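You operate a simulated robot arm through the tools that you are given. There is no shell and no other tool.

Carry out the task below with a simulated robot arm. There is one attempt and no reset: what you move stays moved.

## Task
Tint the can under the spouts as the order card says, then pull the tray out.
Fine: drip nothing, shut the valve.
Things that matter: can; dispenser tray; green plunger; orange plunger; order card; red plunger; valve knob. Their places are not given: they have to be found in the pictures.

Only the result counts: the job must be done as asked and must still hold three seconds after the hand-in. Knocking over, shifting, dropping, spilling or breaking anything else fails it.

## Robot
A 7-joint arm with a two-finger parallel gripper, fixed in place. Base frame: the origin is on the floor under the middle of its stand, x ahead of it, y to its left, z up. Lengths are in mm, angles in rad, forces in N, time in s.
It reaches about 1147 mm from its shoulder. Its first joint turns from -2.897 to 2.897 rad. Payload 3.43 kg.
The TCP is the grasp point between the finger pads, 30 mm short of the fingertips. In the tool frame z runs along the fingers and y along their closing line. The gripper opens to 94 mm. The fingers are 28 mm wide and 10 mm thick; the gripper's body (50 by 96 mm) begins 55 mm behind the TCP.
Orientation is that of the tool frame in the base frame, as [roll, pitch, yaw] about the fixed x, y, z axes, in that order (R = Rz(yaw) Ry(pitch) Rx(roll)). With the fingers straight down and closing along the base's y, the tool's x points along the base's -x, its y along +y and its z along -z.

## Interface
- The arm moves only by the tool nudge_tool. Its arguments are lists of equal length, an entry for each row: "rotation": the turn, a rotation vector about the tool's x, y, z in rad, a list of three; "xyz": the shift along the tool's x, y, z in mm, a list of three; "grip": the opening, from 0 (shut) to 1 (fully open). In form: {"rotation": [[rx, ry, rz], ...], "xyz": [[tx, ty, tz], ...], "grip": [grip, ...]}. A call has 1 to 20 rows; each row shifts and turns the commanded pose from where the row before left it, along the tool's axes as they then stand. Each row takes 0.2 s and may step no farther than 50 mm and 0.15 rad from the row before; otherwise, or with a gripper value out of range, the whole call is refused. Where a pose cannot be reached the arm comes as near as it can. A force on the tool above 40 N (or 10 N above the force at the start of the call, whichever is more), or a blocked arm, ends the call early, and 0.2 s more pass. Each finger travels about 45 mm/s and halts on what it meets, pressing with about 37 N; the grip force reading is that of the motor and also rises with nothing between the fingers. The clock runs only during rows and for 0.2 s after the last one: add rows that do not move to give the fingers time. It gives the time, the measured TCP pose, the force on the tool (base axes), the opening and the grip force at its end, in the units of the frame above (readings bear some noise), with the torque about the TCP (base axes, N m) and any sound that the robot's microphone picked up.
- Cameras (640 x 400 px; columns grow to the right, rows downward): "scene" is fixed at [396.3, -650.8, 1763]; the picture's right is [0.98, -0.19, 0.00], its down [-0.08, -0.40, -0.91] and it looks along [0.18, 0.89, -0.41] (base axes); focal length 324 px, centre (320, 200). "wrist" rides on the gripper at [76, 14, -103] in the tool frame; the picture's right is [-0.18, 0.98, 0.00], its down [-0.75, -0.14, -0.64] and it looks along [-0.63, -0.12, 0.77] (tool axes); focal length 243 px, centre (320, 200).
- grab_frame(camera): a new picture of that camera. The clock stands still meanwhile.
- pixel_to_xyz(camera, pixels): there is no depth. For up to 12 entries [column, row, z] of the newest picture of that camera ("zoom" is the newest enlarged one), the place [x, y] in the base frame at which the ray of that pixel passes the height z, good to about 2 mm, but the place of the scene camera against the robot may be out by one fixed shift of up to 12 mm in any direction. The clock stands still meanwhile.
- inspect(camera, box): a new picture of the part [left, top, right, bottom] of that camera's present view, enlarged. The clock stands still meanwhile.
- finish_job(): hands the job in; it is judged then, once.

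Open the gripper and draw the arm clear of the work before you hand the job in, unless the task says otherwise.

The tools are called after ">>>" by a JSON object that holds its "method" and its "body". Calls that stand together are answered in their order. nudge_tool: Moves the arm, as the interface text tells. Its arguments: {"type":"object","properties":{"rotation":{"type":"array"},"xyz":{"type":"array"},"grip":{"type":"array"}},"required":["rotation","xyz","grip"]} The other tools are called the same way: grab_frame (camera) takes a picture; pixel_to_xyz (camera, pixels) gives the place at which the rays of pixels pass given heights; inspect (camera, box) takes an enlarged picture of a part of a camera's view; finish_job () hands the job in.

At the start:

```text
time_s: 0.0
position: [572.0, 381.9, 1353.9]
tool_rot: [-3.141, 0.001, -3.141]
contact_force: [-0.5, 0.8, 0.2]
torque: [0.0, 0.0, 0.0]
opening: 94.1
grip_force: 0.1
```

scene: 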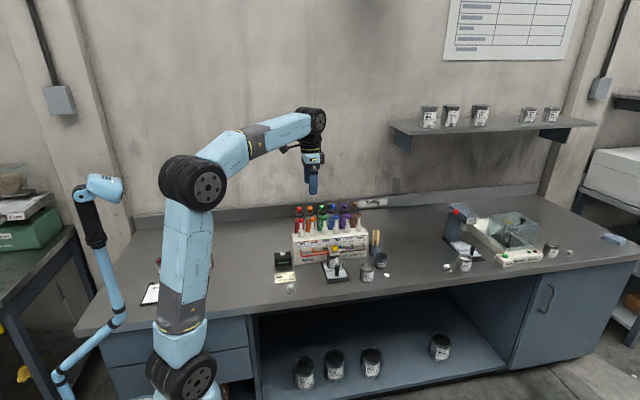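
wrist: 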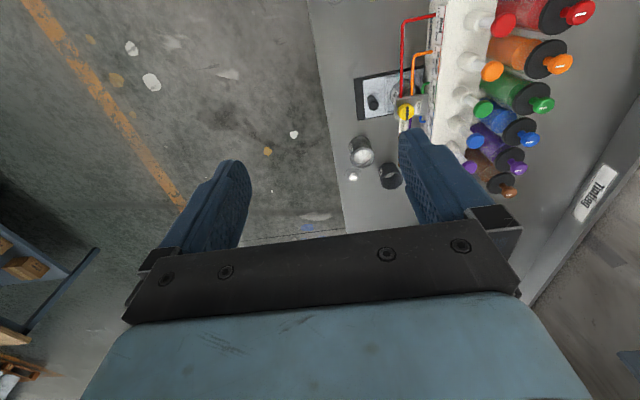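

The scene picture shows the dispenser around (330,235) with six plungers, a card near (286,277). I enlarge that part to read the order card and see the parts.

>>> {"method": "inspect", "body": {"camera": "scene", "box": [260, 190, 400, 300]}}

>>> {"method": "inspect", "body": {"camera": "scene", "box": [265, 240, 325, 300]}}

>>> {"method": "inspect", "body": {"camera": "wrist", "box": [340, 0, 620, 220]}}

```text
3.64 times, centred on (330, 245) of scene
```

zoom: 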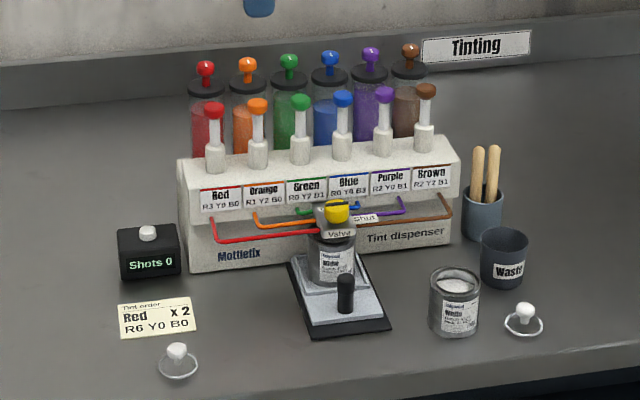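

```text
6.67 times, centred on (295, 270) of scene
```

zoom: 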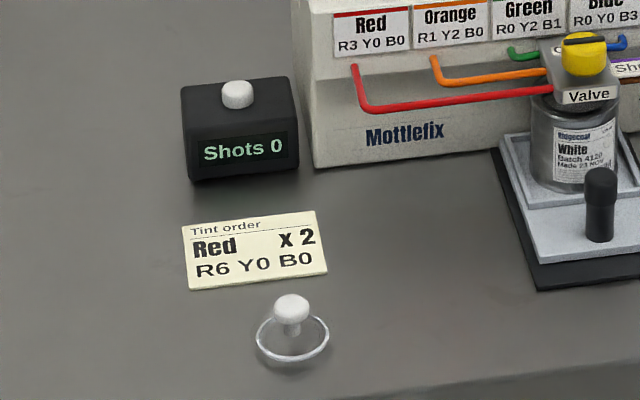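

```text
1.82 times, centred on (480, 110) of wrist
```

zoom: 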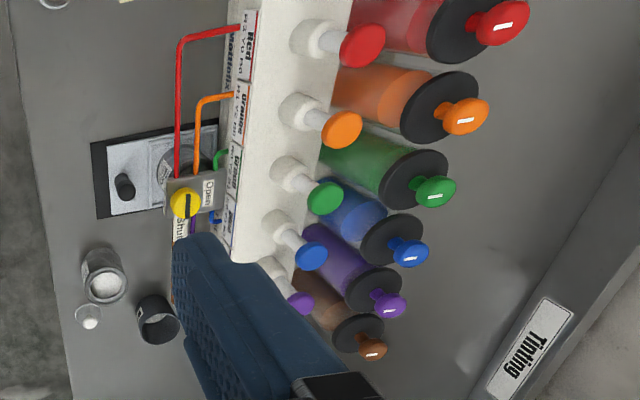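

The card reads "Red x 2, R6 Y0 B0" and the red pump is labelled R3 Y0 B0, so two red shots. I triangulate the red plunger, valve knob, tray handle and table edges from both views at several heights.

>>> {"method": "pixel_to_xyz", "body": {"camera": "zoom", "pixels": [[363, 45, 1000], [363, 45, 1100], [363, 45, 1200], [186, 203, 950], [186, 203, 1050], [125, 188, 900], [125, 188, 1000], [374, 347, 1000], [374, 347, 1100], [325, 198, 1000], [325, 198, 1100], [302, 303, 1100]]}}

>>> {"method": "pixel_to_xyz", "body": {"camera": "scene", "pixels": [[300.9, 220.5, 1000], [300.9, 220.5, 1100], [300.9, 220.5, 1200], [334.7, 257.5, 950], [334.7, 257.5, 1050], [336.8, 266, 900], [336.8, 266, 1000], [354.7, 204, 1000], [354.7, 204, 1100], [324.5, 218, 1000], [324.5, 218, 1100], [359, 215, 1100]]}}

```text
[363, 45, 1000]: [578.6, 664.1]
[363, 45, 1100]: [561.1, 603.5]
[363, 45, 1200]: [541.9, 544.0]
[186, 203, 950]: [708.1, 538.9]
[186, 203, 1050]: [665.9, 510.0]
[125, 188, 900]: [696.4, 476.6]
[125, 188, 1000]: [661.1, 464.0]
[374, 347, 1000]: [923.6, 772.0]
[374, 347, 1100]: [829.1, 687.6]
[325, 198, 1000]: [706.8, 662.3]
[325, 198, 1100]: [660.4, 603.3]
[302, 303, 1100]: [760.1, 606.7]
```

```text
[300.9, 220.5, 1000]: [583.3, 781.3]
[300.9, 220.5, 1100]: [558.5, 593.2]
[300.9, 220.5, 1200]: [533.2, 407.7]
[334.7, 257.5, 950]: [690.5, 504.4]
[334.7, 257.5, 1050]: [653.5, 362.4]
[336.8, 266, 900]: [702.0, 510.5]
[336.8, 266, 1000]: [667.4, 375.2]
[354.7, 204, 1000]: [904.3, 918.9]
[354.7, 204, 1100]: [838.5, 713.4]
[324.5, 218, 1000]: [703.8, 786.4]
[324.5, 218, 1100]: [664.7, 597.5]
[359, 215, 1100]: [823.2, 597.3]
```

The rays meet for the red plunger near (561, 604, 1098), and the pump spacing is about 50 mm. I shift the arm over the dispenser for a closer wrist view, staying well above the plungers.

>>> {"method": "nudge_tool", "body": {"rotation": [[0, 0, 0], [0, 0, 0], [0, 0, 0], [0, 0, 0], [0, 0, 0]], "xyz": [[0, 30, 20], [0, 30, 20], [0, 30, 20], [0, 30, 20], [0, 0, 0]], "grip": [1, 1, 1, 1, 1]}}

>>> {"method": "grab_frame", "body": {"camera": "wrist"}}

```text
time_s: 1.2
position: [571.3, 502.1, 1272.5]
tool_rot: [-3.141, 0.0, -3.141]
contact_force: [-0.1, -0.3, -0.2]
torque: [0.05, 0.02, -0.01]
opening: 94.2
grip_force: 0.1
```

```text
taken
```

wrist: 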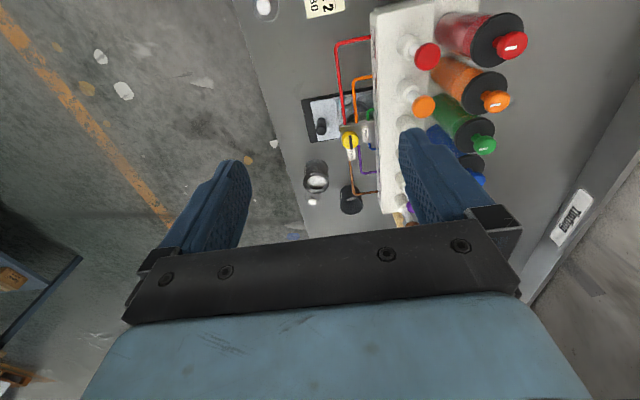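

>>> {"method": "inspect", "body": {"camera": "wrist", "box": [290, 60, 410, 220]}}

>>> {"method": "inspect", "body": {"camera": "scene", "box": [310, 230, 370, 290]}}

```text
2.50 times, centred on (350, 140) of wrist
```

zoom: 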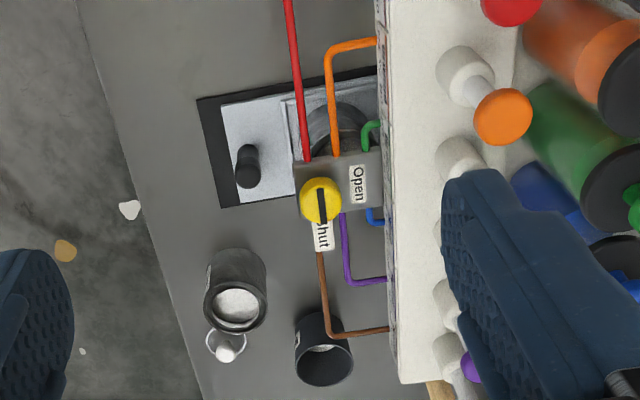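

```text
6.67 times, centred on (340, 260) of scene
```

zoom: 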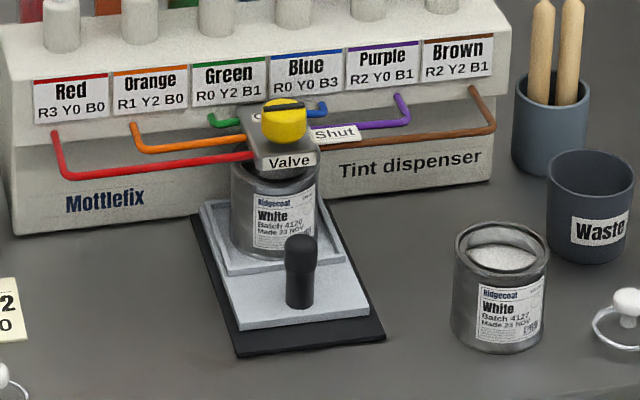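

The valve knob's dark pointer now points toward +x ("Shut"), with "Open" behind on the +y side, so opening is a quarter turn counter-clockwise seen from above. I query knob (350,140), red plunger (427,57), handle post top (321,121) and others in the new wrist picture to triangulate.

>>> {"method": "pixel_to_xyz", "body": {"camera": "wrist", "pixels": [[350, 139, 900], [350, 139, 950], [350, 139, 1000], [427, 57, 1050], [427, 57, 1100], [320, 119, 850], [320, 119, 900], [320, 119, 950], [511, 43, 1100], [511, 43, 1200], [424, 106, 1050], [424, 106, 1100]]}}

```text
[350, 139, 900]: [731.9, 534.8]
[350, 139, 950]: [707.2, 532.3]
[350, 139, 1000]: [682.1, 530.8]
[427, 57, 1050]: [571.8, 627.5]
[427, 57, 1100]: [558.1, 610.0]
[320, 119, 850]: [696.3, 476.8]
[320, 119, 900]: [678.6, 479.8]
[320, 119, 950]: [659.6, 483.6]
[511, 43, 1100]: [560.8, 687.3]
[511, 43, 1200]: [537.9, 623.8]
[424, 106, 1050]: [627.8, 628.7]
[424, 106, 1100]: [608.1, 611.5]
```

The knob triangulates to about (697, 531, 975) and the red plunger top to about (565, 619, 1075). I move closer above the valve for a more exact view.

>>> {"method": "nudge_tool", "body": {"rotation": [[0, 0, 0], [0, 0, 0], [0, 0, 0], [0, 0, 0], [0, 0, 0]], "xyz": [[-26, -4, 31], [-26, -4, 31], [-26, -4, 31], [-26, -4, 31], [0, 0, 0]], "grip": [1, 1, 1, 1, 1]}}

>>> {"method": "grab_frame", "body": {"camera": "wrist"}}

```text
time_s: 2.4
position: [676.3, 485.4, 1148.0]
tool_rot: [-3.141, 0.0, -3.141]
contact_force: [-0.2, 0.4, -0.2]
torque: [0.0, 0.04, -0.01]
opening: 94.0
grip_force: 0.1
```

```text
taken
```

wrist: 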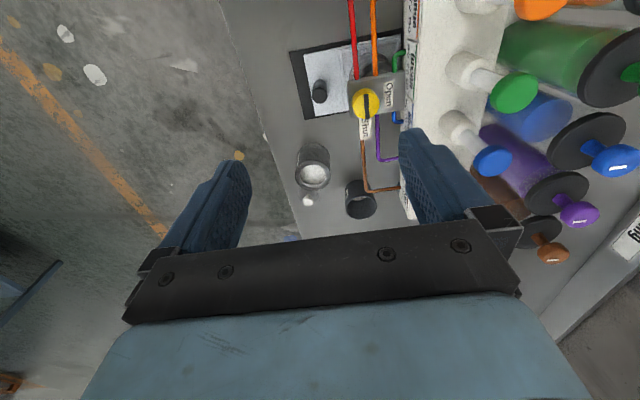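

>>> {"method": "inspect", "body": {"camera": "wrist", "box": [290, 20, 420, 150]}}

>>> {"method": "pixel_to_xyz", "body": {"camera": "wrist", "pixels": [[366, 103, 950], [366, 103, 975], [366, 103, 1000], [320, 97, 900], [320, 97, 925], [320, 97, 950], [514, 92, 1050], [514, 92, 1075], [514, 92, 1100], [493, 162, 1075]]}}

```text
3.08 times, centred on (355, 85) of wrist
```

zoom: 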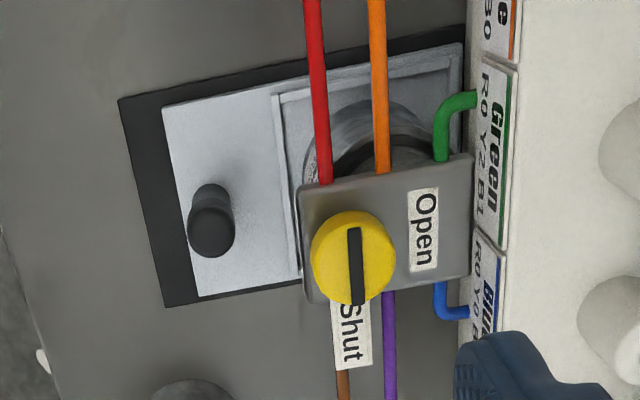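

```text
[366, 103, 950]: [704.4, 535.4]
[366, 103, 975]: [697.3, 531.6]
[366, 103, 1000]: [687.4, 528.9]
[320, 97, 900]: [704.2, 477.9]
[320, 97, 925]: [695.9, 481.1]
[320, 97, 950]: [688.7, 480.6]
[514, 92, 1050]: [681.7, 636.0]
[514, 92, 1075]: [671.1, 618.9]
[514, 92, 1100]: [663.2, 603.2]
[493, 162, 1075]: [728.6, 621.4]
```

The close view shows the knob centre at wrist (366,103), about 30 mm across, on a block with pipes entering at its sides. I use the scene picture to get the heights of knob, block and dispenser top edge for clearances.

>>> {"method": "inspect", "body": {"camera": "scene", "box": [315, 235, 355, 265]}}

>>> {"method": "inspect", "body": {"camera": "scene", "box": [285, 200, 335, 250]}}

>>> {"method": "pixel_to_xyz", "body": {"camera": "scene", "pixels": [[334.5, 246, 950], [334.5, 246, 975], [334.5, 246, 1000]]}}

```text
13.33 times, centred on (335, 250) of scene
```

zoom: 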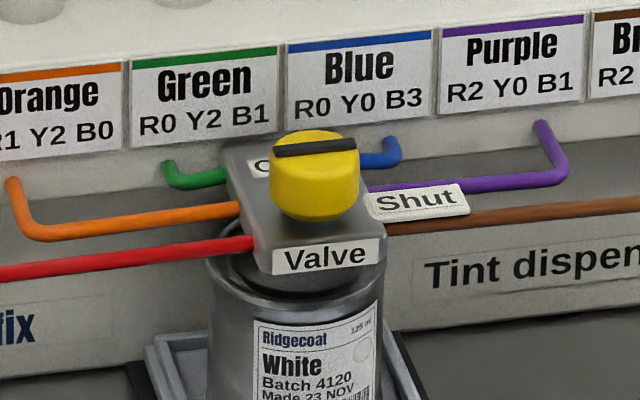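

```text
8.00 times, centred on (310, 225) of scene
```

zoom: 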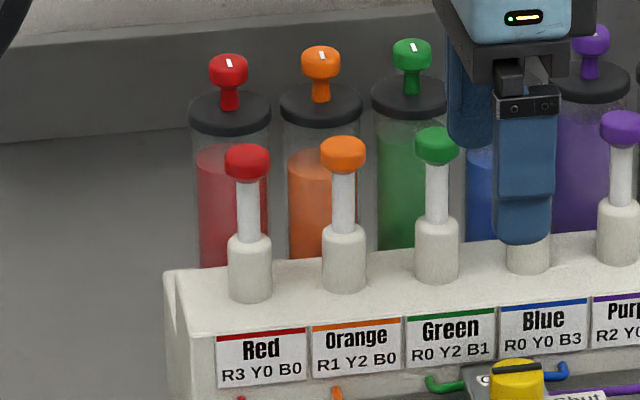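

```text
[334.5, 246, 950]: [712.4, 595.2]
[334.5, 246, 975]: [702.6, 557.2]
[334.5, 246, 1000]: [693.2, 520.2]
```

The knob is a 30 mm yellow cylinder about 20 mm tall with a dark pointer bar on top. I check where the dispenser's front edge lies to judge the clearance behind the knob.

>>> {"method": "pixel_to_xyz", "body": {"camera": "wrist", "pixels": [[420, 85, 1000], [420, 85, 1020], [420, 85, 1040], [403, 110, 955], [352, 118, 955], [350, 85, 955], [466, 70, 1040], [466, 70, 1020]]}}

>>> {"method": "pixel_to_xyz", "body": {"camera": "zoom", "pixels": [[248, 162, 1075], [248, 162, 1085], [248, 162, 1095], [345, 153, 1085], [435, 145, 1085], [620, 127, 1085], [250, 245, 1030], [250, 245, 1050], [170, 272, 1020], [170, 272, 1040]]}}

```text
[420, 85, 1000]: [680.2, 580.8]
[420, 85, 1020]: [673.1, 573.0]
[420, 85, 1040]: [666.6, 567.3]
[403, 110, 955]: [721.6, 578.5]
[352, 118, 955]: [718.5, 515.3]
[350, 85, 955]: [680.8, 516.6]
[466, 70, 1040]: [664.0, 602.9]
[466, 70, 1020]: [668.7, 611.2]
```

```text
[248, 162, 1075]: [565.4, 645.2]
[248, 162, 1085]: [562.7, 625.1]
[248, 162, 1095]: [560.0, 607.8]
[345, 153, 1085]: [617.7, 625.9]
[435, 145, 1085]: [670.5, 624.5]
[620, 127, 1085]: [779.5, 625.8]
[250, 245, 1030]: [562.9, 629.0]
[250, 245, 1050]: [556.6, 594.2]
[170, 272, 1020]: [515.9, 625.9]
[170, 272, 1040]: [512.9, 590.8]
```

Dispenser's front edge sits at y≈572, so fingers around the knob need a small opening when closing along y. I first test in free air whether the wrist can turn +90° about the vertical (tool z −1.571).

>>> {"method": "nudge_tool", "body": {"rotation": [[0, 0, -0.15], [0, 0, -0.15], [0, 0, -0.15], [0, 0, -0.15], [0, 0, -0.15], [0, 0, -0.15], [0, 0, -0.15], [0, 0, -0.15], [0, 0, -0.15], [0, 0, -0.15], [0, 0, -0.0708], [0, 0, 0], [0, 0, 0]], "xyz": [[0, 0, 0], [0, 0, 0], [0, 0, 0], [0, 0, 0], [0, 0, 0], [0, 0, 0], [0, 0, 0], [0, 0, 0], [0, 0, 0], [0, 0, 0], [0, 0, 0], [0, 0, 0], [0, 0, 0]], "grip": [1, 1, 1, 1, 1, 1, 1, 1, 1, 1, 1, 1, 1]}}

>>> {"method": "grab_frame", "body": {"camera": "wrist"}}

```text
time_s: 5.2
position: [674.4, 485.0, 1149.0]
tool_rot: [-3.141, 0.0, -1.571]
contact_force: [-0.4, 0.0, 0.7]
torque: [-0.04, 0.04, 0.0]
opening: 93.8
grip_force: 0.1
```

```text
taken
```

wrist: 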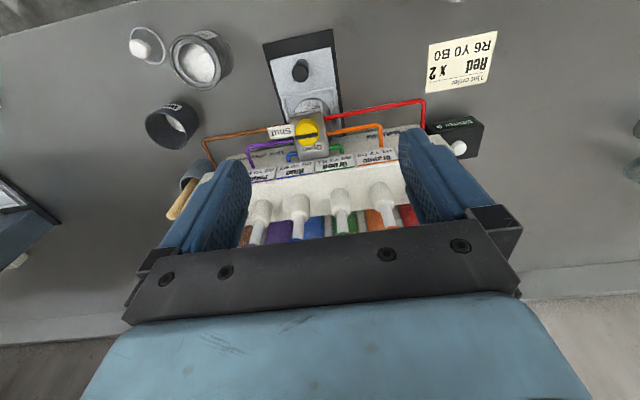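

The turn to yaw −1.571 is reachable. I enlarge this second viewpoint of valve, tray and counter to triangulate the knob and handle better.

>>> {"method": "inspect", "body": {"camera": "wrist", "box": [255, 30, 385, 165]}}

>>> {"method": "inspect", "body": {"camera": "wrist", "box": [380, 90, 500, 170]}}

```text
2.96 times, centred on (320, 98) of wrist
```

zoom: 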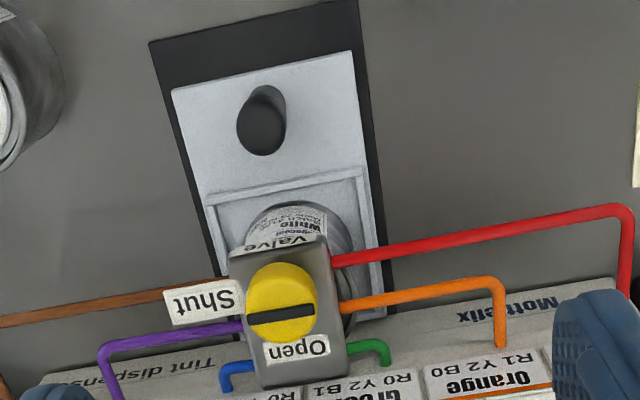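

```text
5.00 times, centred on (440, 130) of wrist
```

zoom: 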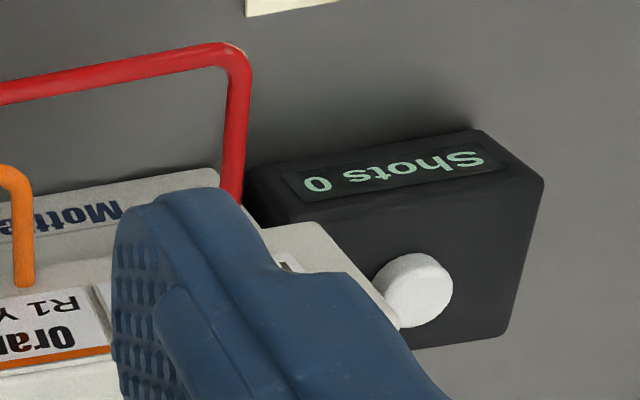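

In this view the knob's top face (centre of the pointer bar) is at about wrist (307,137), the handle top at about (300,72). I query these for triangulation.

>>> {"method": "pixel_to_xyz", "body": {"camera": "wrist", "pixels": [[307.2, 136.9, 950], [307.2, 136.9, 965], [307.2, 136.9, 980], [307.2, 136.9, 1000], [300, 74, 880], [300, 74, 900], [300, 74, 920], [300, 74, 940]]}}

```text
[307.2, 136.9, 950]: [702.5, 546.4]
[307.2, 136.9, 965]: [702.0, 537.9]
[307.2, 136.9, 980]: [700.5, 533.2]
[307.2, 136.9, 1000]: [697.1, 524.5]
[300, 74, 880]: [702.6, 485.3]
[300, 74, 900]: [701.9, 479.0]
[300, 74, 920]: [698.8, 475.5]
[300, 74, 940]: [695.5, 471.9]
```

The knob top is at about (699, 531, ~980) and the handle top at about (700, 478, ~911). I turn back to yaw −π, narrow the opening to about 42 mm and hover over the knob with the tips near z=1010, then check in the scene camera.

>>> {"method": "nudge_tool", "body": {"rotation": [[0, 0, 0.15], [0, 0, 0.15], [0, 0, 0.15], [0, 0, 0.15], [0, 0, 0.15], [0, 0, 0.15], [0, 0, 0.15], [0, 0, 0.15], [0, 0, 0.15], [0, 0, 0.15], [0, 0, 0.0708], [0, 0, 0], [0, 0, 0], [0, 0, 0], [0, 0, 0], [0, 0, 0]], "xyz": [[0, 0, 0], [0, 0, 0], [0, 0, 0], [0, 0, 0], [0, 0, 0], [0, 0, 0], [0, 0, 0], [0, 0, 0], [0, 0, 0], [0, 0, 0], [0, 0, 0], [-8.2, 15.3, 36], [-8.2, 15.3, 36], [-8.2, 15.3, 36], [0, 0, 0], [0, 0, 0]], "grip": [0.45, 0.45, 0.45, 0.45, 0.45, 0.45, 0.45, 0.45, 0.45, 0.45, 0.45, 0.45, 0.45, 0.45, 0.45, 0.45]}}

>>> {"method": "inspect", "body": {"camera": "scene", "box": [305, 220, 365, 265]}}

>>> {"method": "grab_frame", "body": {"camera": "wrist"}}

```text
time_s: 8.6
position: [701.5, 531.5, 1041.8]
tool_rot: [3.141, 0.0, -3.139]
contact_force: [0.3, 0.3, 0.2]
torque: [-0.01, 0.03, -0.01]
opening: 42.4
grip_force: 0.1
```

```text
8.89 times, centred on (335, 242) of scene
```

zoom: 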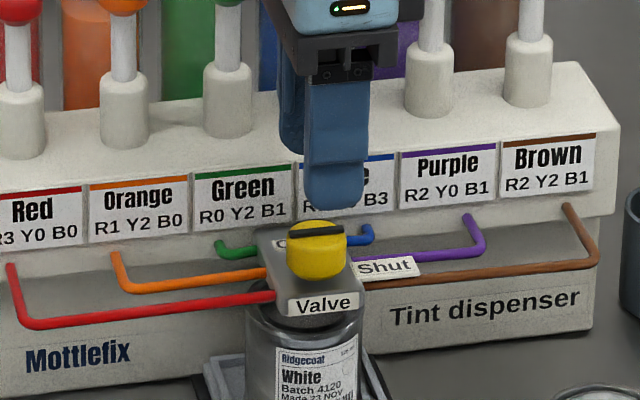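

```text
taken
```

wrist: 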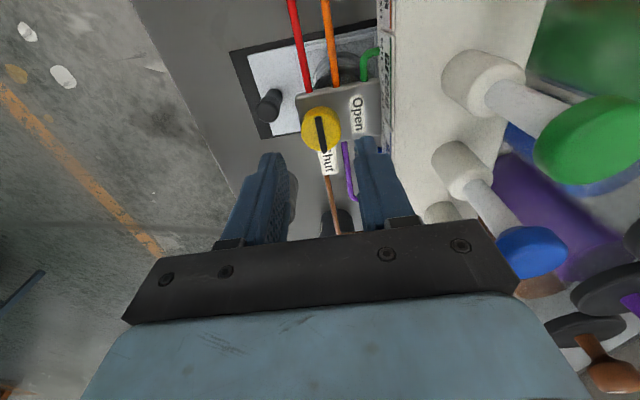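

The scene zoom shows the front finger tip at zoom (335,208) and the knob's pointer bar centred at (318,231). I compare both rays to learn the scene camera's shift and the true knob height.

>>> {"method": "pixel_to_xyz", "body": {"camera": "zoom", "pixels": [[335, 208, 1011.8], [317, 231, 960], [317, 231, 970], [317, 231, 980], [317, 231, 990], [323, 292, 950], [323, 292, 960], [323, 292, 970]]}}

>>> {"method": "inspect", "body": {"camera": "wrist", "box": [230, 30, 420, 240]}}

```text
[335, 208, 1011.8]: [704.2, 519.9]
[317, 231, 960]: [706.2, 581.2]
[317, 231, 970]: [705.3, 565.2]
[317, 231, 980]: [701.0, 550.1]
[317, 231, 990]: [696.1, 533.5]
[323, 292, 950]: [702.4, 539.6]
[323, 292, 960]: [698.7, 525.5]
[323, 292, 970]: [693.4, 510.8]
```

```text
1.90 times, centred on (325, 135) of wrist
```

zoom: 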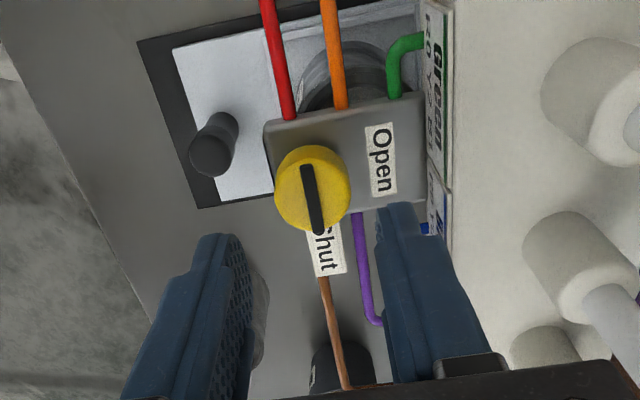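

The estimates agree on a knob centre near (699.7, 531, top ~981). I descend 42 mm to put the fingertips about 11 mm below the knob top, still open at 42 mm, then look.

>>> {"method": "nudge_tool", "body": {"rotation": [[0, 0, 0], [0, 0, 0], [0, 0, 0], [0, 0, 0]], "xyz": [[1.8, -0.5, 14], [0, 0, 14], [0, 0, 14], [0, 0, 0]], "grip": [0.45, 0.45, 0.45, 0.45]}}

>>> {"method": "inspect", "body": {"camera": "scene", "box": [315, 230, 355, 262]}}

>>> {"method": "inspect", "body": {"camera": "wrist", "box": [230, 30, 420, 240]}}

```text
time_s: 9.6
position: [697.6, 531.5, 998.5]
tool_rot: [-3.14, 0.001, 3.14]
contact_force: [0.0, -0.1, -0.1]
torque: [-0.04, -0.02, 0.02]
opening: 42.4
grip_force: 0.1
```

```text
12.50 times, centred on (335, 246) of scene
```

zoom: 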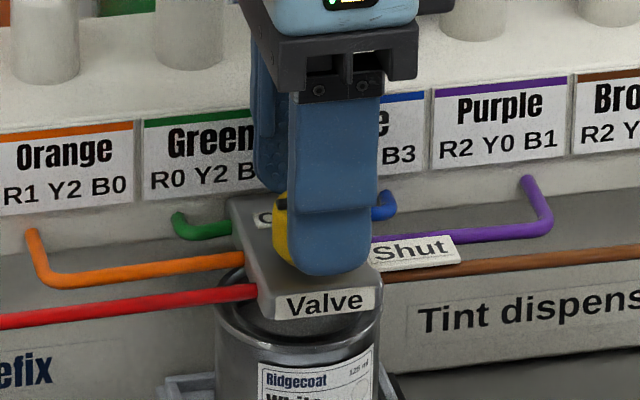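

```text
1.90 times, centred on (325, 135) of wrist
```

zoom: 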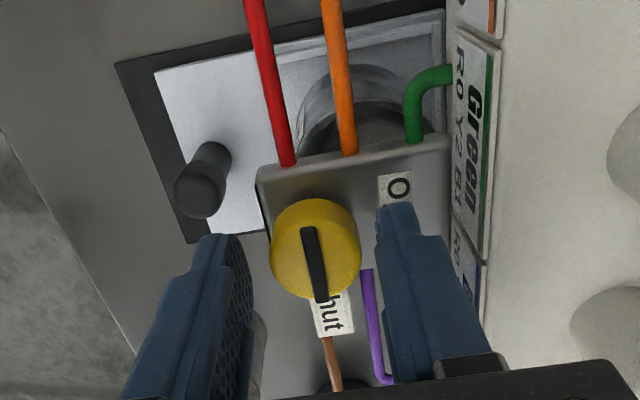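

The fingers straddle the knob, centred in x, with the tips roughly 10 mm above the block. I lower 4 mm more and close on the knob.

>>> {"method": "nudge_tool", "body": {"rotation": [[0, 0, 0], [0, 0, 0], [0, 0, 0], [0, 0, 0], [0, 0, 0], [0, 0, 0]], "xyz": [[0, 0, 4], [0, 0, 0], [0, 0, 0], [0, 0, 0], [0, 0, 0], [0, 0, 0]], "grip": [0.45, 0.45, 0.2, 0.2, 0.2, 0.2]}}

>>> {"method": "inspect", "body": {"camera": "wrist", "box": [230, 30, 420, 240]}}

```text
time_s: 11.0
position: [698.4, 532.8, 995.3]
tool_rot: [-3.141, 0.0, 3.141]
contact_force: [3.4, 14.1, -1.1]
torque: [0.61, -0.87, 0.07]
opening: 29.2
grip_force: 44.7
```

```text
1.90 times, centred on (325, 135) of wrist
```

zoom: 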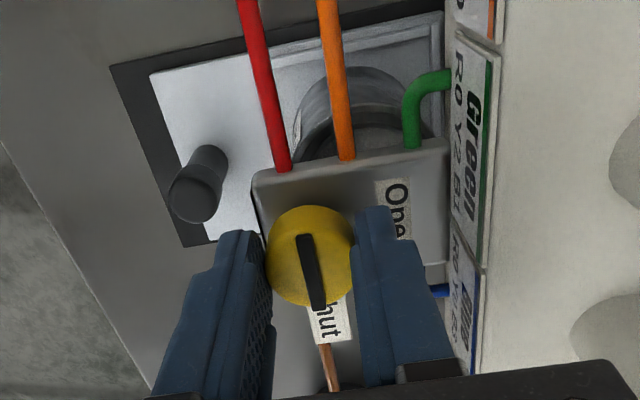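

The fingers hold the knob (29.2 mm) but a 14 N sideways load along +y shows the knob centre lies a bit further in +y. I relax it by shifting 2 mm in +y.

>>> {"method": "nudge_tool", "body": {"rotation": [[0, 0, 0], [0, 0, 0]], "xyz": [[-0.5, 1.5, 0], [0, 0, 0]], "grip": [0.2, 0.2]}}

```text
time_s: 11.6
position: [698.3, 533.6, 995.4]
tool_rot: [-3.139, -0.001, 3.141]
contact_force: [-5.1, 1.9, 2.1]
torque: [-0.28, -0.21, 0.02]
opening: 29.1
grip_force: 45.0
```

Side load is down to about 2 N. I begin turning counter-clockwise seen from above (tool z negative) by 0.3 rad and read the torque.

>>> {"method": "nudge_tool", "body": {"rotation": [[0, 0, -0.1], [0, 0, -0.1], [0, 0, -0.1], [0, 0, 0]], "xyz": [[0, 0, 0], [0, 0, 0], [0, 0, 0], [0, 0, 0]], "grip": [0.2, 0.2, 0.2, 0.2]}}

>>> {"method": "inspect", "body": {"camera": "wrist", "box": [230, 30, 420, 240]}}

```text
time_s: 12.6
position: [698.2, 534.0, 994.8]
tool_rot: [-3.14, -0.002, -2.841]
contact_force: [-11.7, -11.3, 1.1]
torque: [-0.67, 0.63, 0.01]
opening: 29.0
grip_force: 45.0
```

```text
1.90 times, centred on (325, 135) of wrist
```

zoom: 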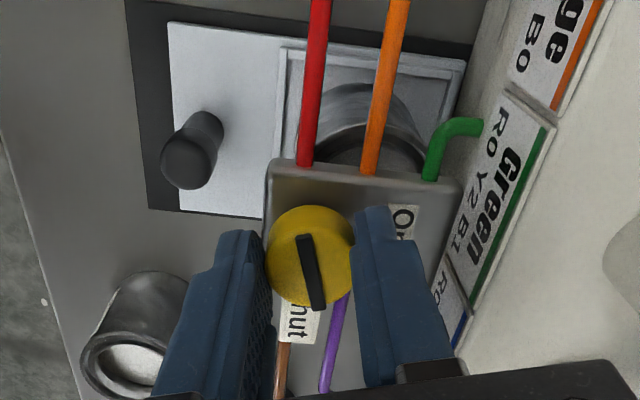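

The knob follows the gripper (pointer bar fixed relative to the fingers) with almost no torque about the vertical; there is a sideways load of (−12, −11) N. I correct the centre and keep turning.

>>> {"method": "nudge_tool", "body": {"rotation": [[0, 0, 0], [0, 0, -0.1], [0, 0, -0.1], [0, 0, -0.1], [0, 0, 0]], "xyz": [[1.5, -0.8, 0], [0, 0, 0], [0, 0, 0], [0, 0, 0], [0, 0, 0]], "grip": [0.2, 0.2, 0.2, 0.2, 0.2]}}

```text
time_s: 13.8
position: [698.7, 532.4, 995.1]
tool_rot: [-3.141, -0.002, -2.542]
contact_force: [5.6, 2.2, -1.7]
torque: [0.88, -0.97, -0.01]
opening: 29.1
grip_force: 44.7
```

Loads are small (about 6 N) and torque about the vertical is near zero at yaw −2.54. I continue the turn by another 0.45 rad.

>>> {"method": "nudge_tool", "body": {"rotation": [[0, 0, -0.1], [0, 0, -0.1], [0, 0, -0.1], [0, 0, -0.1], [0, 0, 0]], "xyz": [[0, 0, 0], [0, 0, 0], [0, 0, 0], [0, 0, 0], [0, 0, 0]], "grip": [0.2, 0.2, 0.2, 0.2, 0.2]}}

>>> {"method": "inspect", "body": {"camera": "wrist", "box": [230, 30, 420, 240]}}

```text
time_s: 15.0
position: [699.1, 531.4, 994.5]
tool_rot: [-3.141, -0.001, -2.141]
contact_force: [20.2, 0.5, 11.2]
torque: [-0.9, -0.13, -0.03]
opening: 29.1
grip_force: 45.5
```

```text
1.90 times, centred on (325, 135) of wrist
```

zoom: 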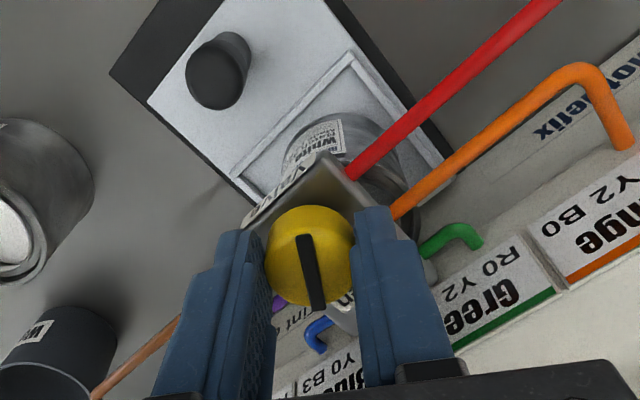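

At yaw −2.14 there is a +20 N load along x, so the knob centre is about 2 mm further in +x. I correct and turn another 0.3 rad.

>>> {"method": "nudge_tool", "body": {"rotation": [[0, 0, 0], [0, 0, -0.1], [0, 0, -0.1], [0, 0, -0.1], [0, 0, 0]], "xyz": [[-1.2, -1.9, 0], [0, 0, 0], [0, 0, 0], [0, 0, 0], [0, 0, 0]], "grip": [0.2, 0.2, 0.2, 0.2, 0.2]}}

```text
time_s: 16.2
position: [699.2, 530.5, 995.1]
tool_rot: [3.139, -0.001, -1.84]
contact_force: [-1.1, -13.2, 8.7]
torque: [-1.21, 0.39, 0.02]
opening: 29.1
grip_force: 44.6
```

Only 0.27 rad remains to the Open mark; I ease the −13 N along y and finish the quarter turn.

>>> {"method": "nudge_tool", "body": {"rotation": [[0, 0, 0], [0, 0, -0.09], [0, 0, -0.09], [0, 0, -0.09], [0, 0, 0]], "xyz": [[1.2, -0.3, 0], [0, 0, 0], [0, 0, 0], [0, 0, 0], [0, 0, 0]], "grip": [0.2, 0.2, 0.2, 0.2, 0.2]}}

>>> {"method": "inspect", "body": {"camera": "wrist", "box": [230, 30, 420, 240]}}

>>> {"method": "inspect", "body": {"camera": "scene", "box": [310, 230, 360, 265]}}

```text
time_s: 17.4
position: [700.3, 532.1, 994.8]
tool_rot: [3.141, 0.002, -1.57]
contact_force: [6.8, -0.4, 1.3]
torque: [1.23, -0.31, -0.06]
opening: 28.7
grip_force: 44.9
```

```text
1.90 times, centred on (325, 135) of wrist
```

zoom: 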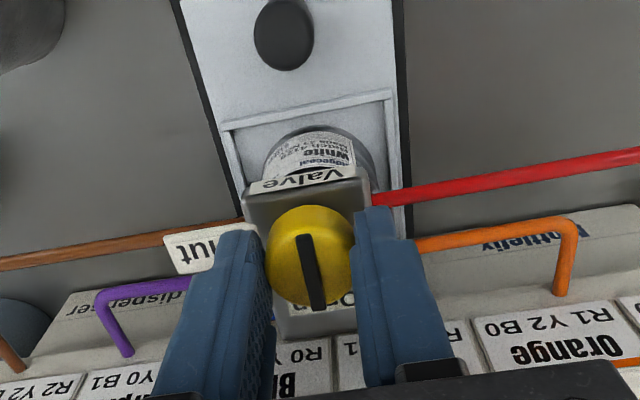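

```text
11.43 times, centred on (335, 248) of scene
```

zoom: 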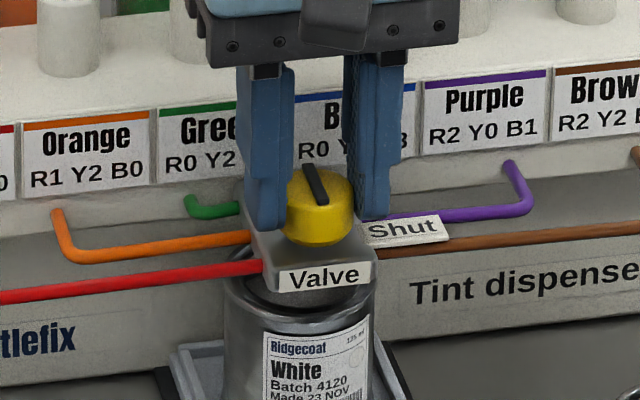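

The pointer bar now points along +y at "Open" (scene zoom (316,185)). I release the knob and rise straight up to clear the plungers.

>>> {"method": "nudge_tool", "body": {"rotation": [[0, 0, 0], [0, 0, 0], [0, 0, 0], [0, 0, 0], [0, 0, 0], [0, 0, 0], [0, 0, 0], [0, 0, 0]], "xyz": [[0, 0, 0], [0, 0, 0], [0, 0, 0], [0, 0, -20], [0, 0, -40], [0, 0, -45], [0, 0, -45], [0, 0, 0]], "grip": [0.5, 0.5, 0.5, 0.5, 0.5, 0.5, 0.5, 0.5]}}

>>> {"method": "grab_frame", "body": {"camera": "wrist"}}

>>> {"method": "inspect", "body": {"camera": "scene", "box": [260, 200, 400, 290]}}

```text
time_s: 19.2
position: [699.9, 530.0, 1145.3]
tool_rot: [3.141, 0.0, -1.57]
contact_force: [0.2, 0.5, -0.2]
torque: [-0.02, 0.03, 0.0]
opening: 47.0
grip_force: 0.2
```

```text
taken
```

wrist: 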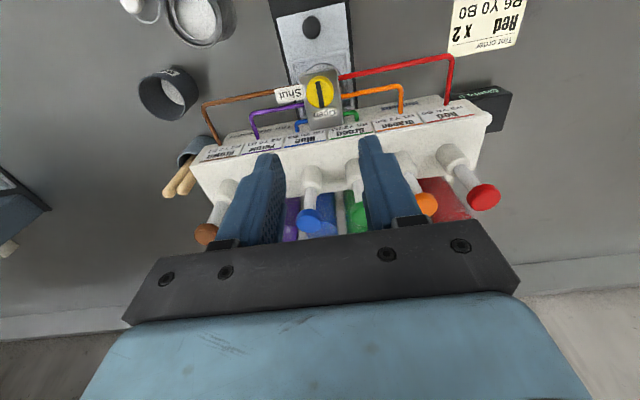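

```text
4.44 times, centred on (330, 245) of scene
```

zoom: 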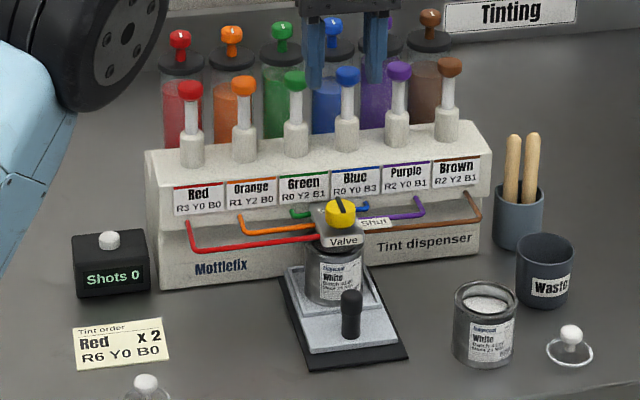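

The valve shows Open and the counter still shows 0. I query the red plunger top (484,196) here and the reservoir knobs for clearance before moving over.

>>> {"method": "pixel_to_xyz", "body": {"camera": "wrist", "pixels": [[484, 195, 1070], [484, 195, 1080], [484, 195, 1090], [484, 195, 1100], [309, 219, 1080], [425, 203, 1080]]}}

>>> {"method": "pixel_to_xyz", "body": {"camera": "scene", "pixels": [[298.5, 208.5, 1100], [298.5, 208.5, 1120], [298.5, 208.5, 1140], [298.5, 208.5, 1160], [301, 219, 1080], [301, 219, 1090], [301, 219, 1100]]}}

```text
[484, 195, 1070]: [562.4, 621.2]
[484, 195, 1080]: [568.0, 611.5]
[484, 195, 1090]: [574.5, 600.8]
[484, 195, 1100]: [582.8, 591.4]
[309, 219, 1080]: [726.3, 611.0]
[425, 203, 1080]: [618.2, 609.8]
```

```text
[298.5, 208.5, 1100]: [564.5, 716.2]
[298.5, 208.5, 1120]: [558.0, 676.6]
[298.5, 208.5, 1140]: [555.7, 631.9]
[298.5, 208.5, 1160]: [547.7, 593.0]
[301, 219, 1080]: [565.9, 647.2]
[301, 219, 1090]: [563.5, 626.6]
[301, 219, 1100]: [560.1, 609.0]
```

The red plunger top lies near (564.5, 617, 1075) and the reservoir knobs top out near z≈1115. I rise a little, close the fingers and move over the red plunger with tips at about 1135.

>>> {"method": "nudge_tool", "body": {"rotation": [[0, 0, 0], [0, 0, 0], [0, 0, 0], [0, 0, 0], [0, 0, 0], [0, 0, 0], [0, 0, 0]], "xyz": [[0, 0, -20], [-21.75, 33.85, 0], [-21.75, 33.85, 0], [-21.75, 33.85, 0], [-21.75, 33.85, 0], [0, 0, 0], [0, 0, 0]], "grip": [0, 0, 0, 0, 0, 0, 0]}}

>>> {"method": "grab_frame", "body": {"camera": "wrist"}}

>>> {"method": "inspect", "body": {"camera": "scene", "box": [270, 190, 340, 250]}}

```text
time_s: 20.8
position: [564.2, 617.3, 1165.1]
tool_rot: [3.141, 0.001, -1.57]
contact_force: [0.2, 0.1, 0.5]
torque: [-0.01, -0.01, 0.01]
opening: 0.1
grip_force: 33.1
```

```text
taken
```

wrist: 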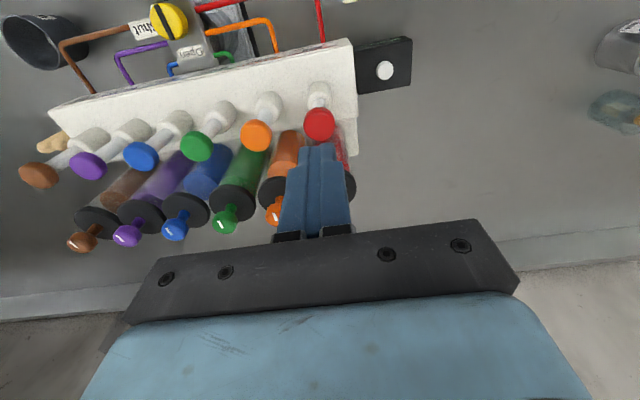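

```text
6.67 times, centred on (305, 220) of scene
```

zoom: 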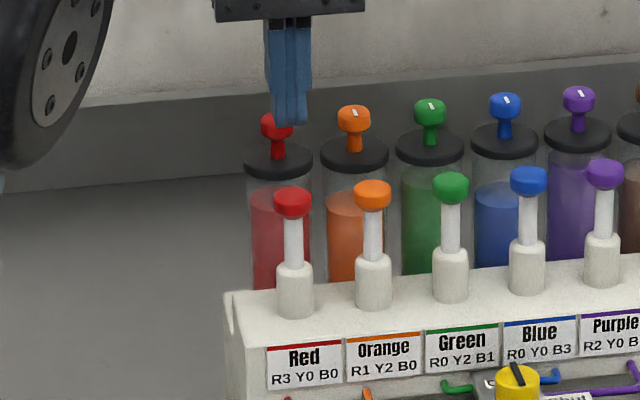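

The red plunger shows at wrist (320,123), nearly in line with the closed fingertips. I check its position from this closer view.

>>> {"method": "pixel_to_xyz", "body": {"camera": "wrist", "pixels": [[320, 124, 1065], [320, 124, 1075], [320, 124, 1085], [257, 136, 1075], [197, 147, 1075]]}}

>>> {"method": "inspect", "body": {"camera": "wrist", "box": [260, 60, 400, 200]}}

```text
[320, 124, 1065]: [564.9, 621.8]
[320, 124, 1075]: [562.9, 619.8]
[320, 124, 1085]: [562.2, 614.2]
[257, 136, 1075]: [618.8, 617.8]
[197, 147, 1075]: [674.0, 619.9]
```

```text
2.86 times, centred on (330, 130) of wrist
```

zoom: 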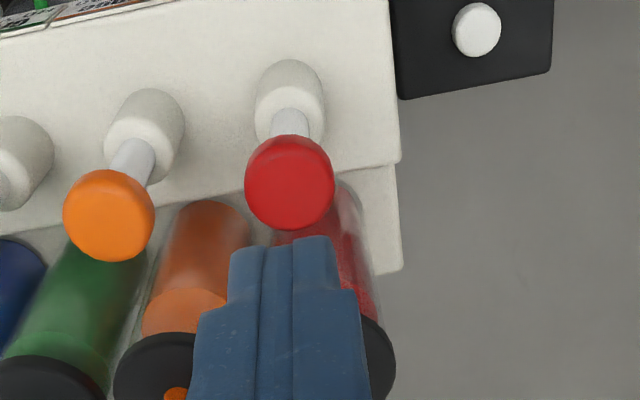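

Plunger centre is near (563, 618, ~1077), and the tool is at (564.2, 617.3). I descend 40 mm quickly then 4 mm steps until I sense contact.

>>> {"method": "nudge_tool", "body": {"rotation": [[0, 0, 0], [0, 0, 0], [0, 0, 0], [0, 0, 0], [0, 0, 0], [0, 0, 0]], "xyz": [[0, 1, 20], [0, 0, 20], [0, 0, 4], [0, 0, 4], [0, 0, 4], [0, 0, 0]], "grip": [0, 0, 0, 0, 0, 0]}}

>>> {"method": "inspect", "body": {"camera": "scene", "box": [270, 190, 340, 250]}}

```text
time_s: 22.2
position: [563.9, 617.7, 1112.3]
tool_rot: [3.139, 0.0, -1.572]
contact_force: [0.4, 0.4, 0.2]
torque: [-0.03, -0.01, -0.04]
opening: 0.0
grip_force: 32.5
```

```text
6.67 times, centred on (305, 220) of scene
```

zoom: 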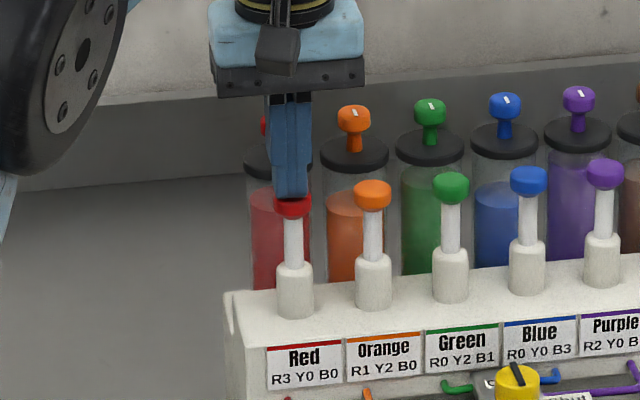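

The tips (z≈1082) are just above the red cap with no contact yet. I continue down in 2 mm steps.

>>> {"method": "nudge_tool", "body": {"rotation": [[0, 0, 0], [0, 0, 0], [0, 0, 0], [0, 0, 0], [0, 0, 0]], "xyz": [[0, 0, 2], [0, 0, 2], [0, 0, 2], [0, 0, 2], [0, 0, 0]], "grip": [0, 0, 0, 0, 0]}}

```text
time_s: 23.4
position: [562.8, 618.4, 1104.8]
tool_rot: [3.141, 0.002, -1.571]
contact_force: [-0.2, -1.3, 2.0]
torque: [-0.03, -0.05, 0.0]
opening: 0.0
grip_force: 33.0
```

A light 2 N contact has begun at tip height ≈1075. I press on 12 mm and watch the force.

>>> {"method": "nudge_tool", "body": {"rotation": [[0, 0, 0], [0, 0, 0], [0, 0, 0], [0, 0, 0]], "xyz": [[0, 0, 4], [0, 0, 4], [0, 0, 4], [0, 0, 0]], "grip": [0, 0, 0, 0]}}

>>> {"method": "inspect", "body": {"camera": "scene", "box": [260, 200, 360, 280]}}

```text
time_s: 24.4
position: [563.0, 616.9, 1094.0]
tool_rot: [3.141, 0.0, -1.57]
contact_force: [-0.2, -0.4, 5.1]
torque: [0.02, 0.01, 0.04]
opening: 0.0
grip_force: 32.5
```

```text
5.00 times, centred on (310, 240) of scene
```

zoom: 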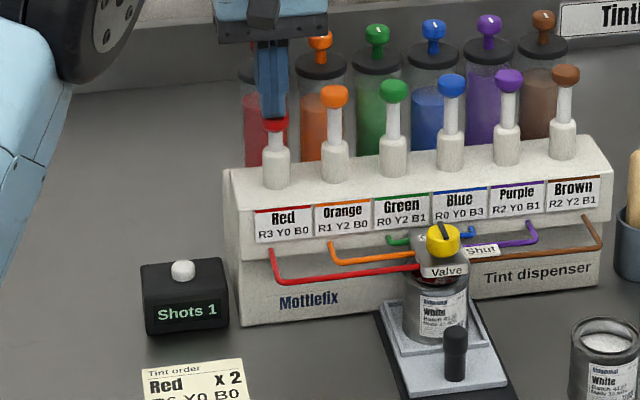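

The counter reads "Shots 1" after about 11 mm of travel. I lift off fully so the plunger can return, then look again.

>>> {"method": "nudge_tool", "body": {"rotation": [[0, 0, 0], [0, 0, 0], [0, 0, 0], [0, 0, 0], [0, 0, 0], [0, 0, 0]], "xyz": [[0, 0, -6], [0, 0, -8], [0, 0, -8], [0, 0, -8], [0, 0, 0], [0, 0, 0]], "grip": [0, 0, 0, 0, 0, 0]}}

>>> {"method": "inspect", "body": {"camera": "scene", "box": [260, 200, 360, 280]}}

>>> {"method": "inspect", "body": {"camera": "scene", "box": [320, 240, 360, 280]}}

```text
time_s: 25.8
position: [562.8, 616.8, 1123.6]
tool_rot: [3.141, 0.001, -1.572]
contact_force: [0.5, 0.3, -0.1]
torque: [-0.02, -0.01, 0.03]
opening: 0.0
grip_force: 33.2
```

```text
5.00 times, centred on (310, 240) of scene
```

zoom: 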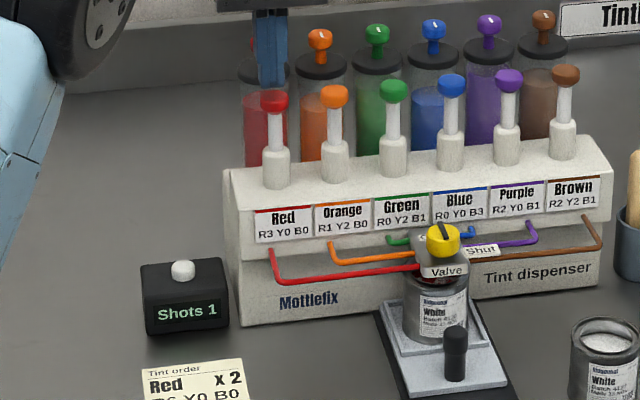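

```text
10.00 times, centred on (340, 260) of scene
```

zoom: 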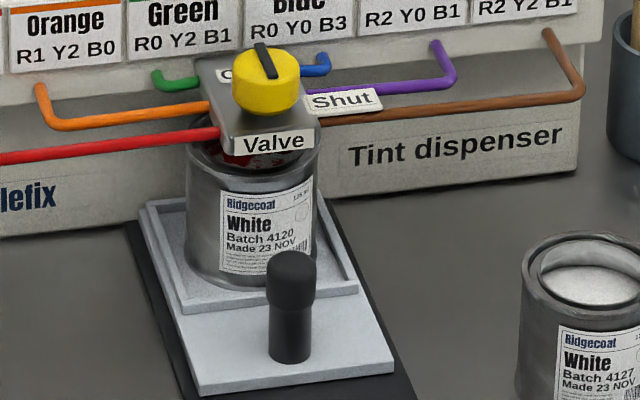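

The plunger is back up and red shows in the can under the spouts. I give the second shot with the same depth (down to TCP ≈1094).

>>> {"method": "nudge_tool", "body": {"rotation": [[0, 0, 0], [0, 0, 0], [0, 0, 0], [0, 0, 0], [0, 0, 0], [0, 0, 0]], "xyz": [[0, 0, 10], [0, 0, 8], [0, 0, 4], [0, 0, 4], [0, 0, 4], [0, 0, 0]], "grip": [0, 0, 0, 0, 0, 0]}}

>>> {"method": "inspect", "body": {"camera": "scene", "box": [260, 200, 360, 280]}}

```text
time_s: 27.2
position: [563.7, 617.7, 1093.5]
tool_rot: [-3.14, -0.001, -1.571]
contact_force: [1.6, 1.5, 5.6]
torque: [0.08, -0.03, -0.02]
opening: 0.1
grip_force: 32.9
```

```text
5.00 times, centred on (310, 240) of scene
```

zoom: 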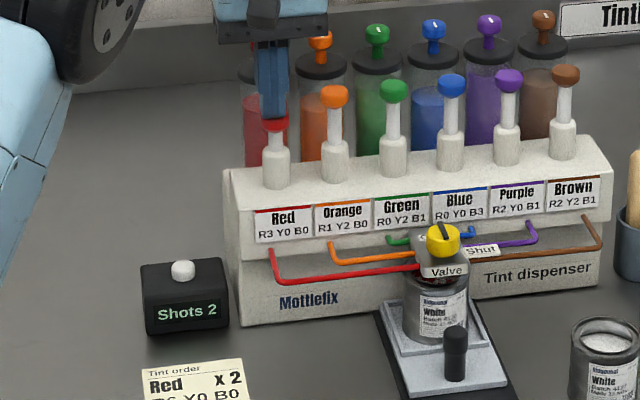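

The counter reads "Shots 2", as ordered. I lift straight off the plunger and travel back over the valve, then open the fingers to about 47 mm.

>>> {"method": "nudge_tool", "body": {"rotation": [[0, 0, 0], [0, 0, 0], [0, 0, 0], [0, 0, 0], [0, 0, 0], [0, 0, 0], [0, 0, 0], [0, 0, 0], [0, 0, 0], [0, 0, 0], [0, 0, 0]], "xyz": [[0, 0, -10], [0, 0, -15], [0, 0, -22], [0, 0, -25], [21.75, -34, 0], [21.75, -34, 0], [21.75, -34, 0], [21.75, -34, 0], [0, 0, 0], [0, 0, 0], [0, 0, 0]], "grip": [0, 0, 0, 0, 0, 0, 0, 0.5, 0.5, 0.5, 0.5]}}

>>> {"method": "inspect", "body": {"camera": "scene", "box": [260, 190, 400, 290]}}

>>> {"method": "inspect", "body": {"camera": "wrist", "box": [240, 30, 400, 190]}}

```text
time_s: 29.6
position: [699.8, 530.3, 1164.1]
tool_rot: [3.142, 0.0, -1.572]
contact_force: [0.4, -0.1, -0.1]
torque: [0.0, 0.04, -0.02]
opening: 46.9
grip_force: 0.1
```

```text
4.00 times, centred on (330, 240) of scene
```

zoom: 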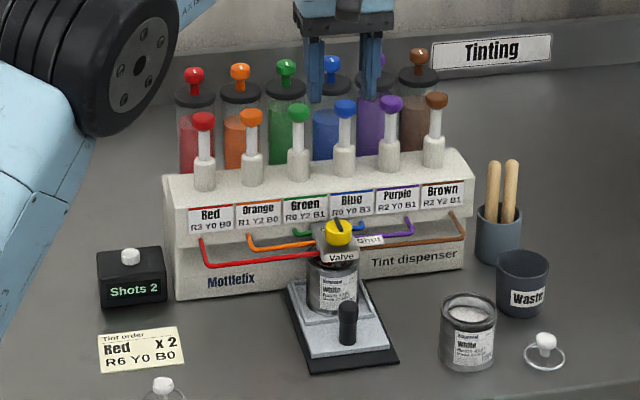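

```text
2.50 times, centred on (320, 110) of wrist
```

zoom: 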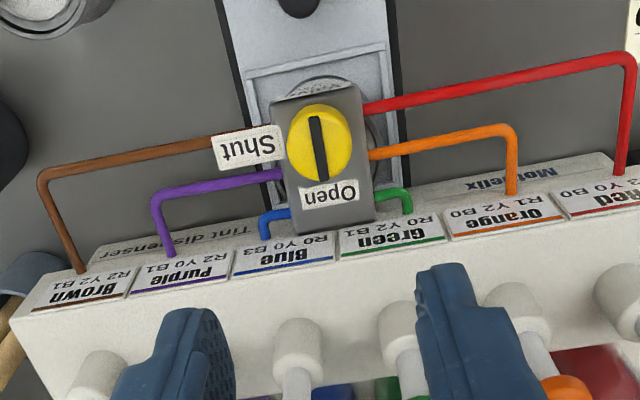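

The pointer is on Open and all is still. I descend around the knob with the 47 mm opening to TCP ≈995.

>>> {"method": "nudge_tool", "body": {"rotation": [[0, 0, 0], [0, 0, 0], [0, 0, 0], [0, 0, 0], [0, 0, 0], [0, 0, 0], [0, 0, 0]], "xyz": [[-1.2, -0.7, 40], [0, 0, 40], [0, 0, 40], [0, 0, 30], [0, 0, 15], [0, 0, 4], [0, 0, 0]], "grip": [0.5, 0.5, 0.5, 0.5, 0.5, 0.5, 0.5]}}

>>> {"method": "inspect", "body": {"camera": "wrist", "box": [230, 30, 420, 240]}}

```text
time_s: 31.2
position: [699.6, 530.8, 995.3]
tool_rot: [3.14, -0.001, -1.57]
contact_force: [-0.2, 0.1, 0.4]
torque: [-0.02, 0.0, 0.02]
opening: 47.2
grip_force: 0.1
```

```text
1.90 times, centred on (325, 135) of wrist
```

zoom: 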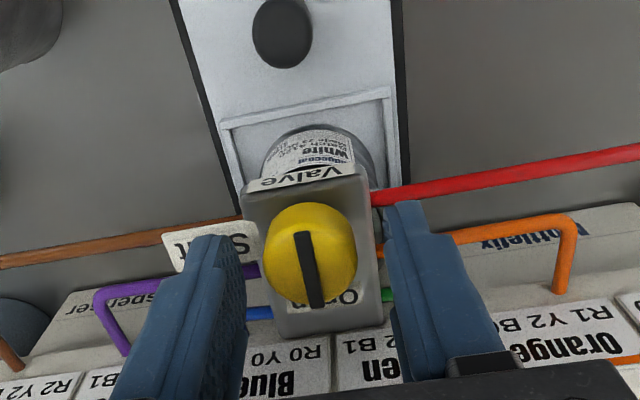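

The knob sits between the fingers. I close on it and check the load.

>>> {"method": "nudge_tool", "body": {"rotation": [[0, 0, 0], [0, 0, 0], [0, 0, 0], [0, 0, 0]], "xyz": [[0, 0, 0], [0, 0, 0], [0, 0, 0], [0, 0, 0]], "grip": [0.2, 0.2, 0.2, 0.2]}}

```text
time_s: 32.2
position: [699.5, 531.0, 995.3]
tool_rot: [-3.141, 0.0, -1.57]
contact_force: [3.9, 0.6, -0.3]
torque: [0.24, -0.27, 0.01]
opening: 29.1
grip_force: 45.1
```

Held with only 4 N side load. I turn back clockwise (tool z positive) 0.4 rad and check.

>>> {"method": "nudge_tool", "body": {"rotation": [[0, 0, 0.1], [0, 0, 0.1], [0, 0, 0.1], [0, 0, 0.1], [0, 0, 0]], "xyz": [[0, -0.4, 0], [0, 0, 0], [0, 0, 0], [0, 0, 0], [0, 0, 0]], "grip": [0.2, 0.2, 0.2, 0.2, 0.2]}}

```text
time_s: 33.4
position: [700.1, 532.0, 996.0]
tool_rot: [3.141, -0.001, -1.972]
contact_force: [-6.9, -2.0, -6.7]
torque: [0.0, -0.08, 0.0]
opening: 29.4
grip_force: 44.6
```

Loads stay below 10 N at yaw −1.97. I continue another 0.4 rad.

>>> {"method": "nudge_tool", "body": {"rotation": [[0, 0, 0.1], [0, 0, 0.1], [0, 0, 0.1], [0, 0, 0.1], [0, 0, 0]], "xyz": [[0.2, 0.4, 0], [0, 0, 0], [0, 0, 0], [0, 0, 0], [0, 0, 0]], "grip": [0.2, 0.2, 0.2, 0.2, 0.2]}}

>>> {"method": "inspect", "body": {"camera": "wrist", "box": [230, 30, 420, 240]}}

```text
time_s: 34.6
position: [698.9, 532.6, 995.2]
tool_rot: [-3.141, -0.002, -2.373]
contact_force: [-8.4, -1.8, -10.4]
torque: [0.14, -0.38, -0.01]
opening: 29.3
grip_force: 45.2
```

```text
1.90 times, centred on (325, 135) of wrist
```

zoom: 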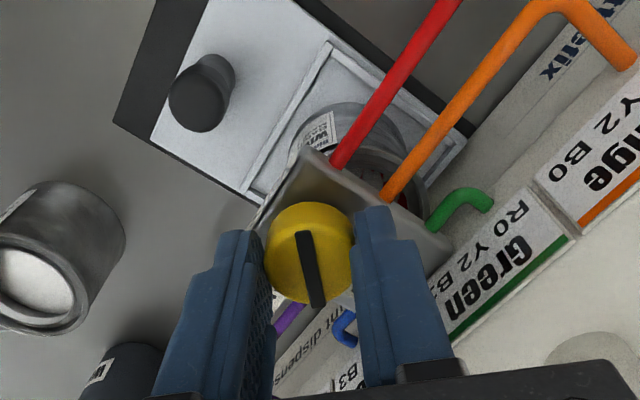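

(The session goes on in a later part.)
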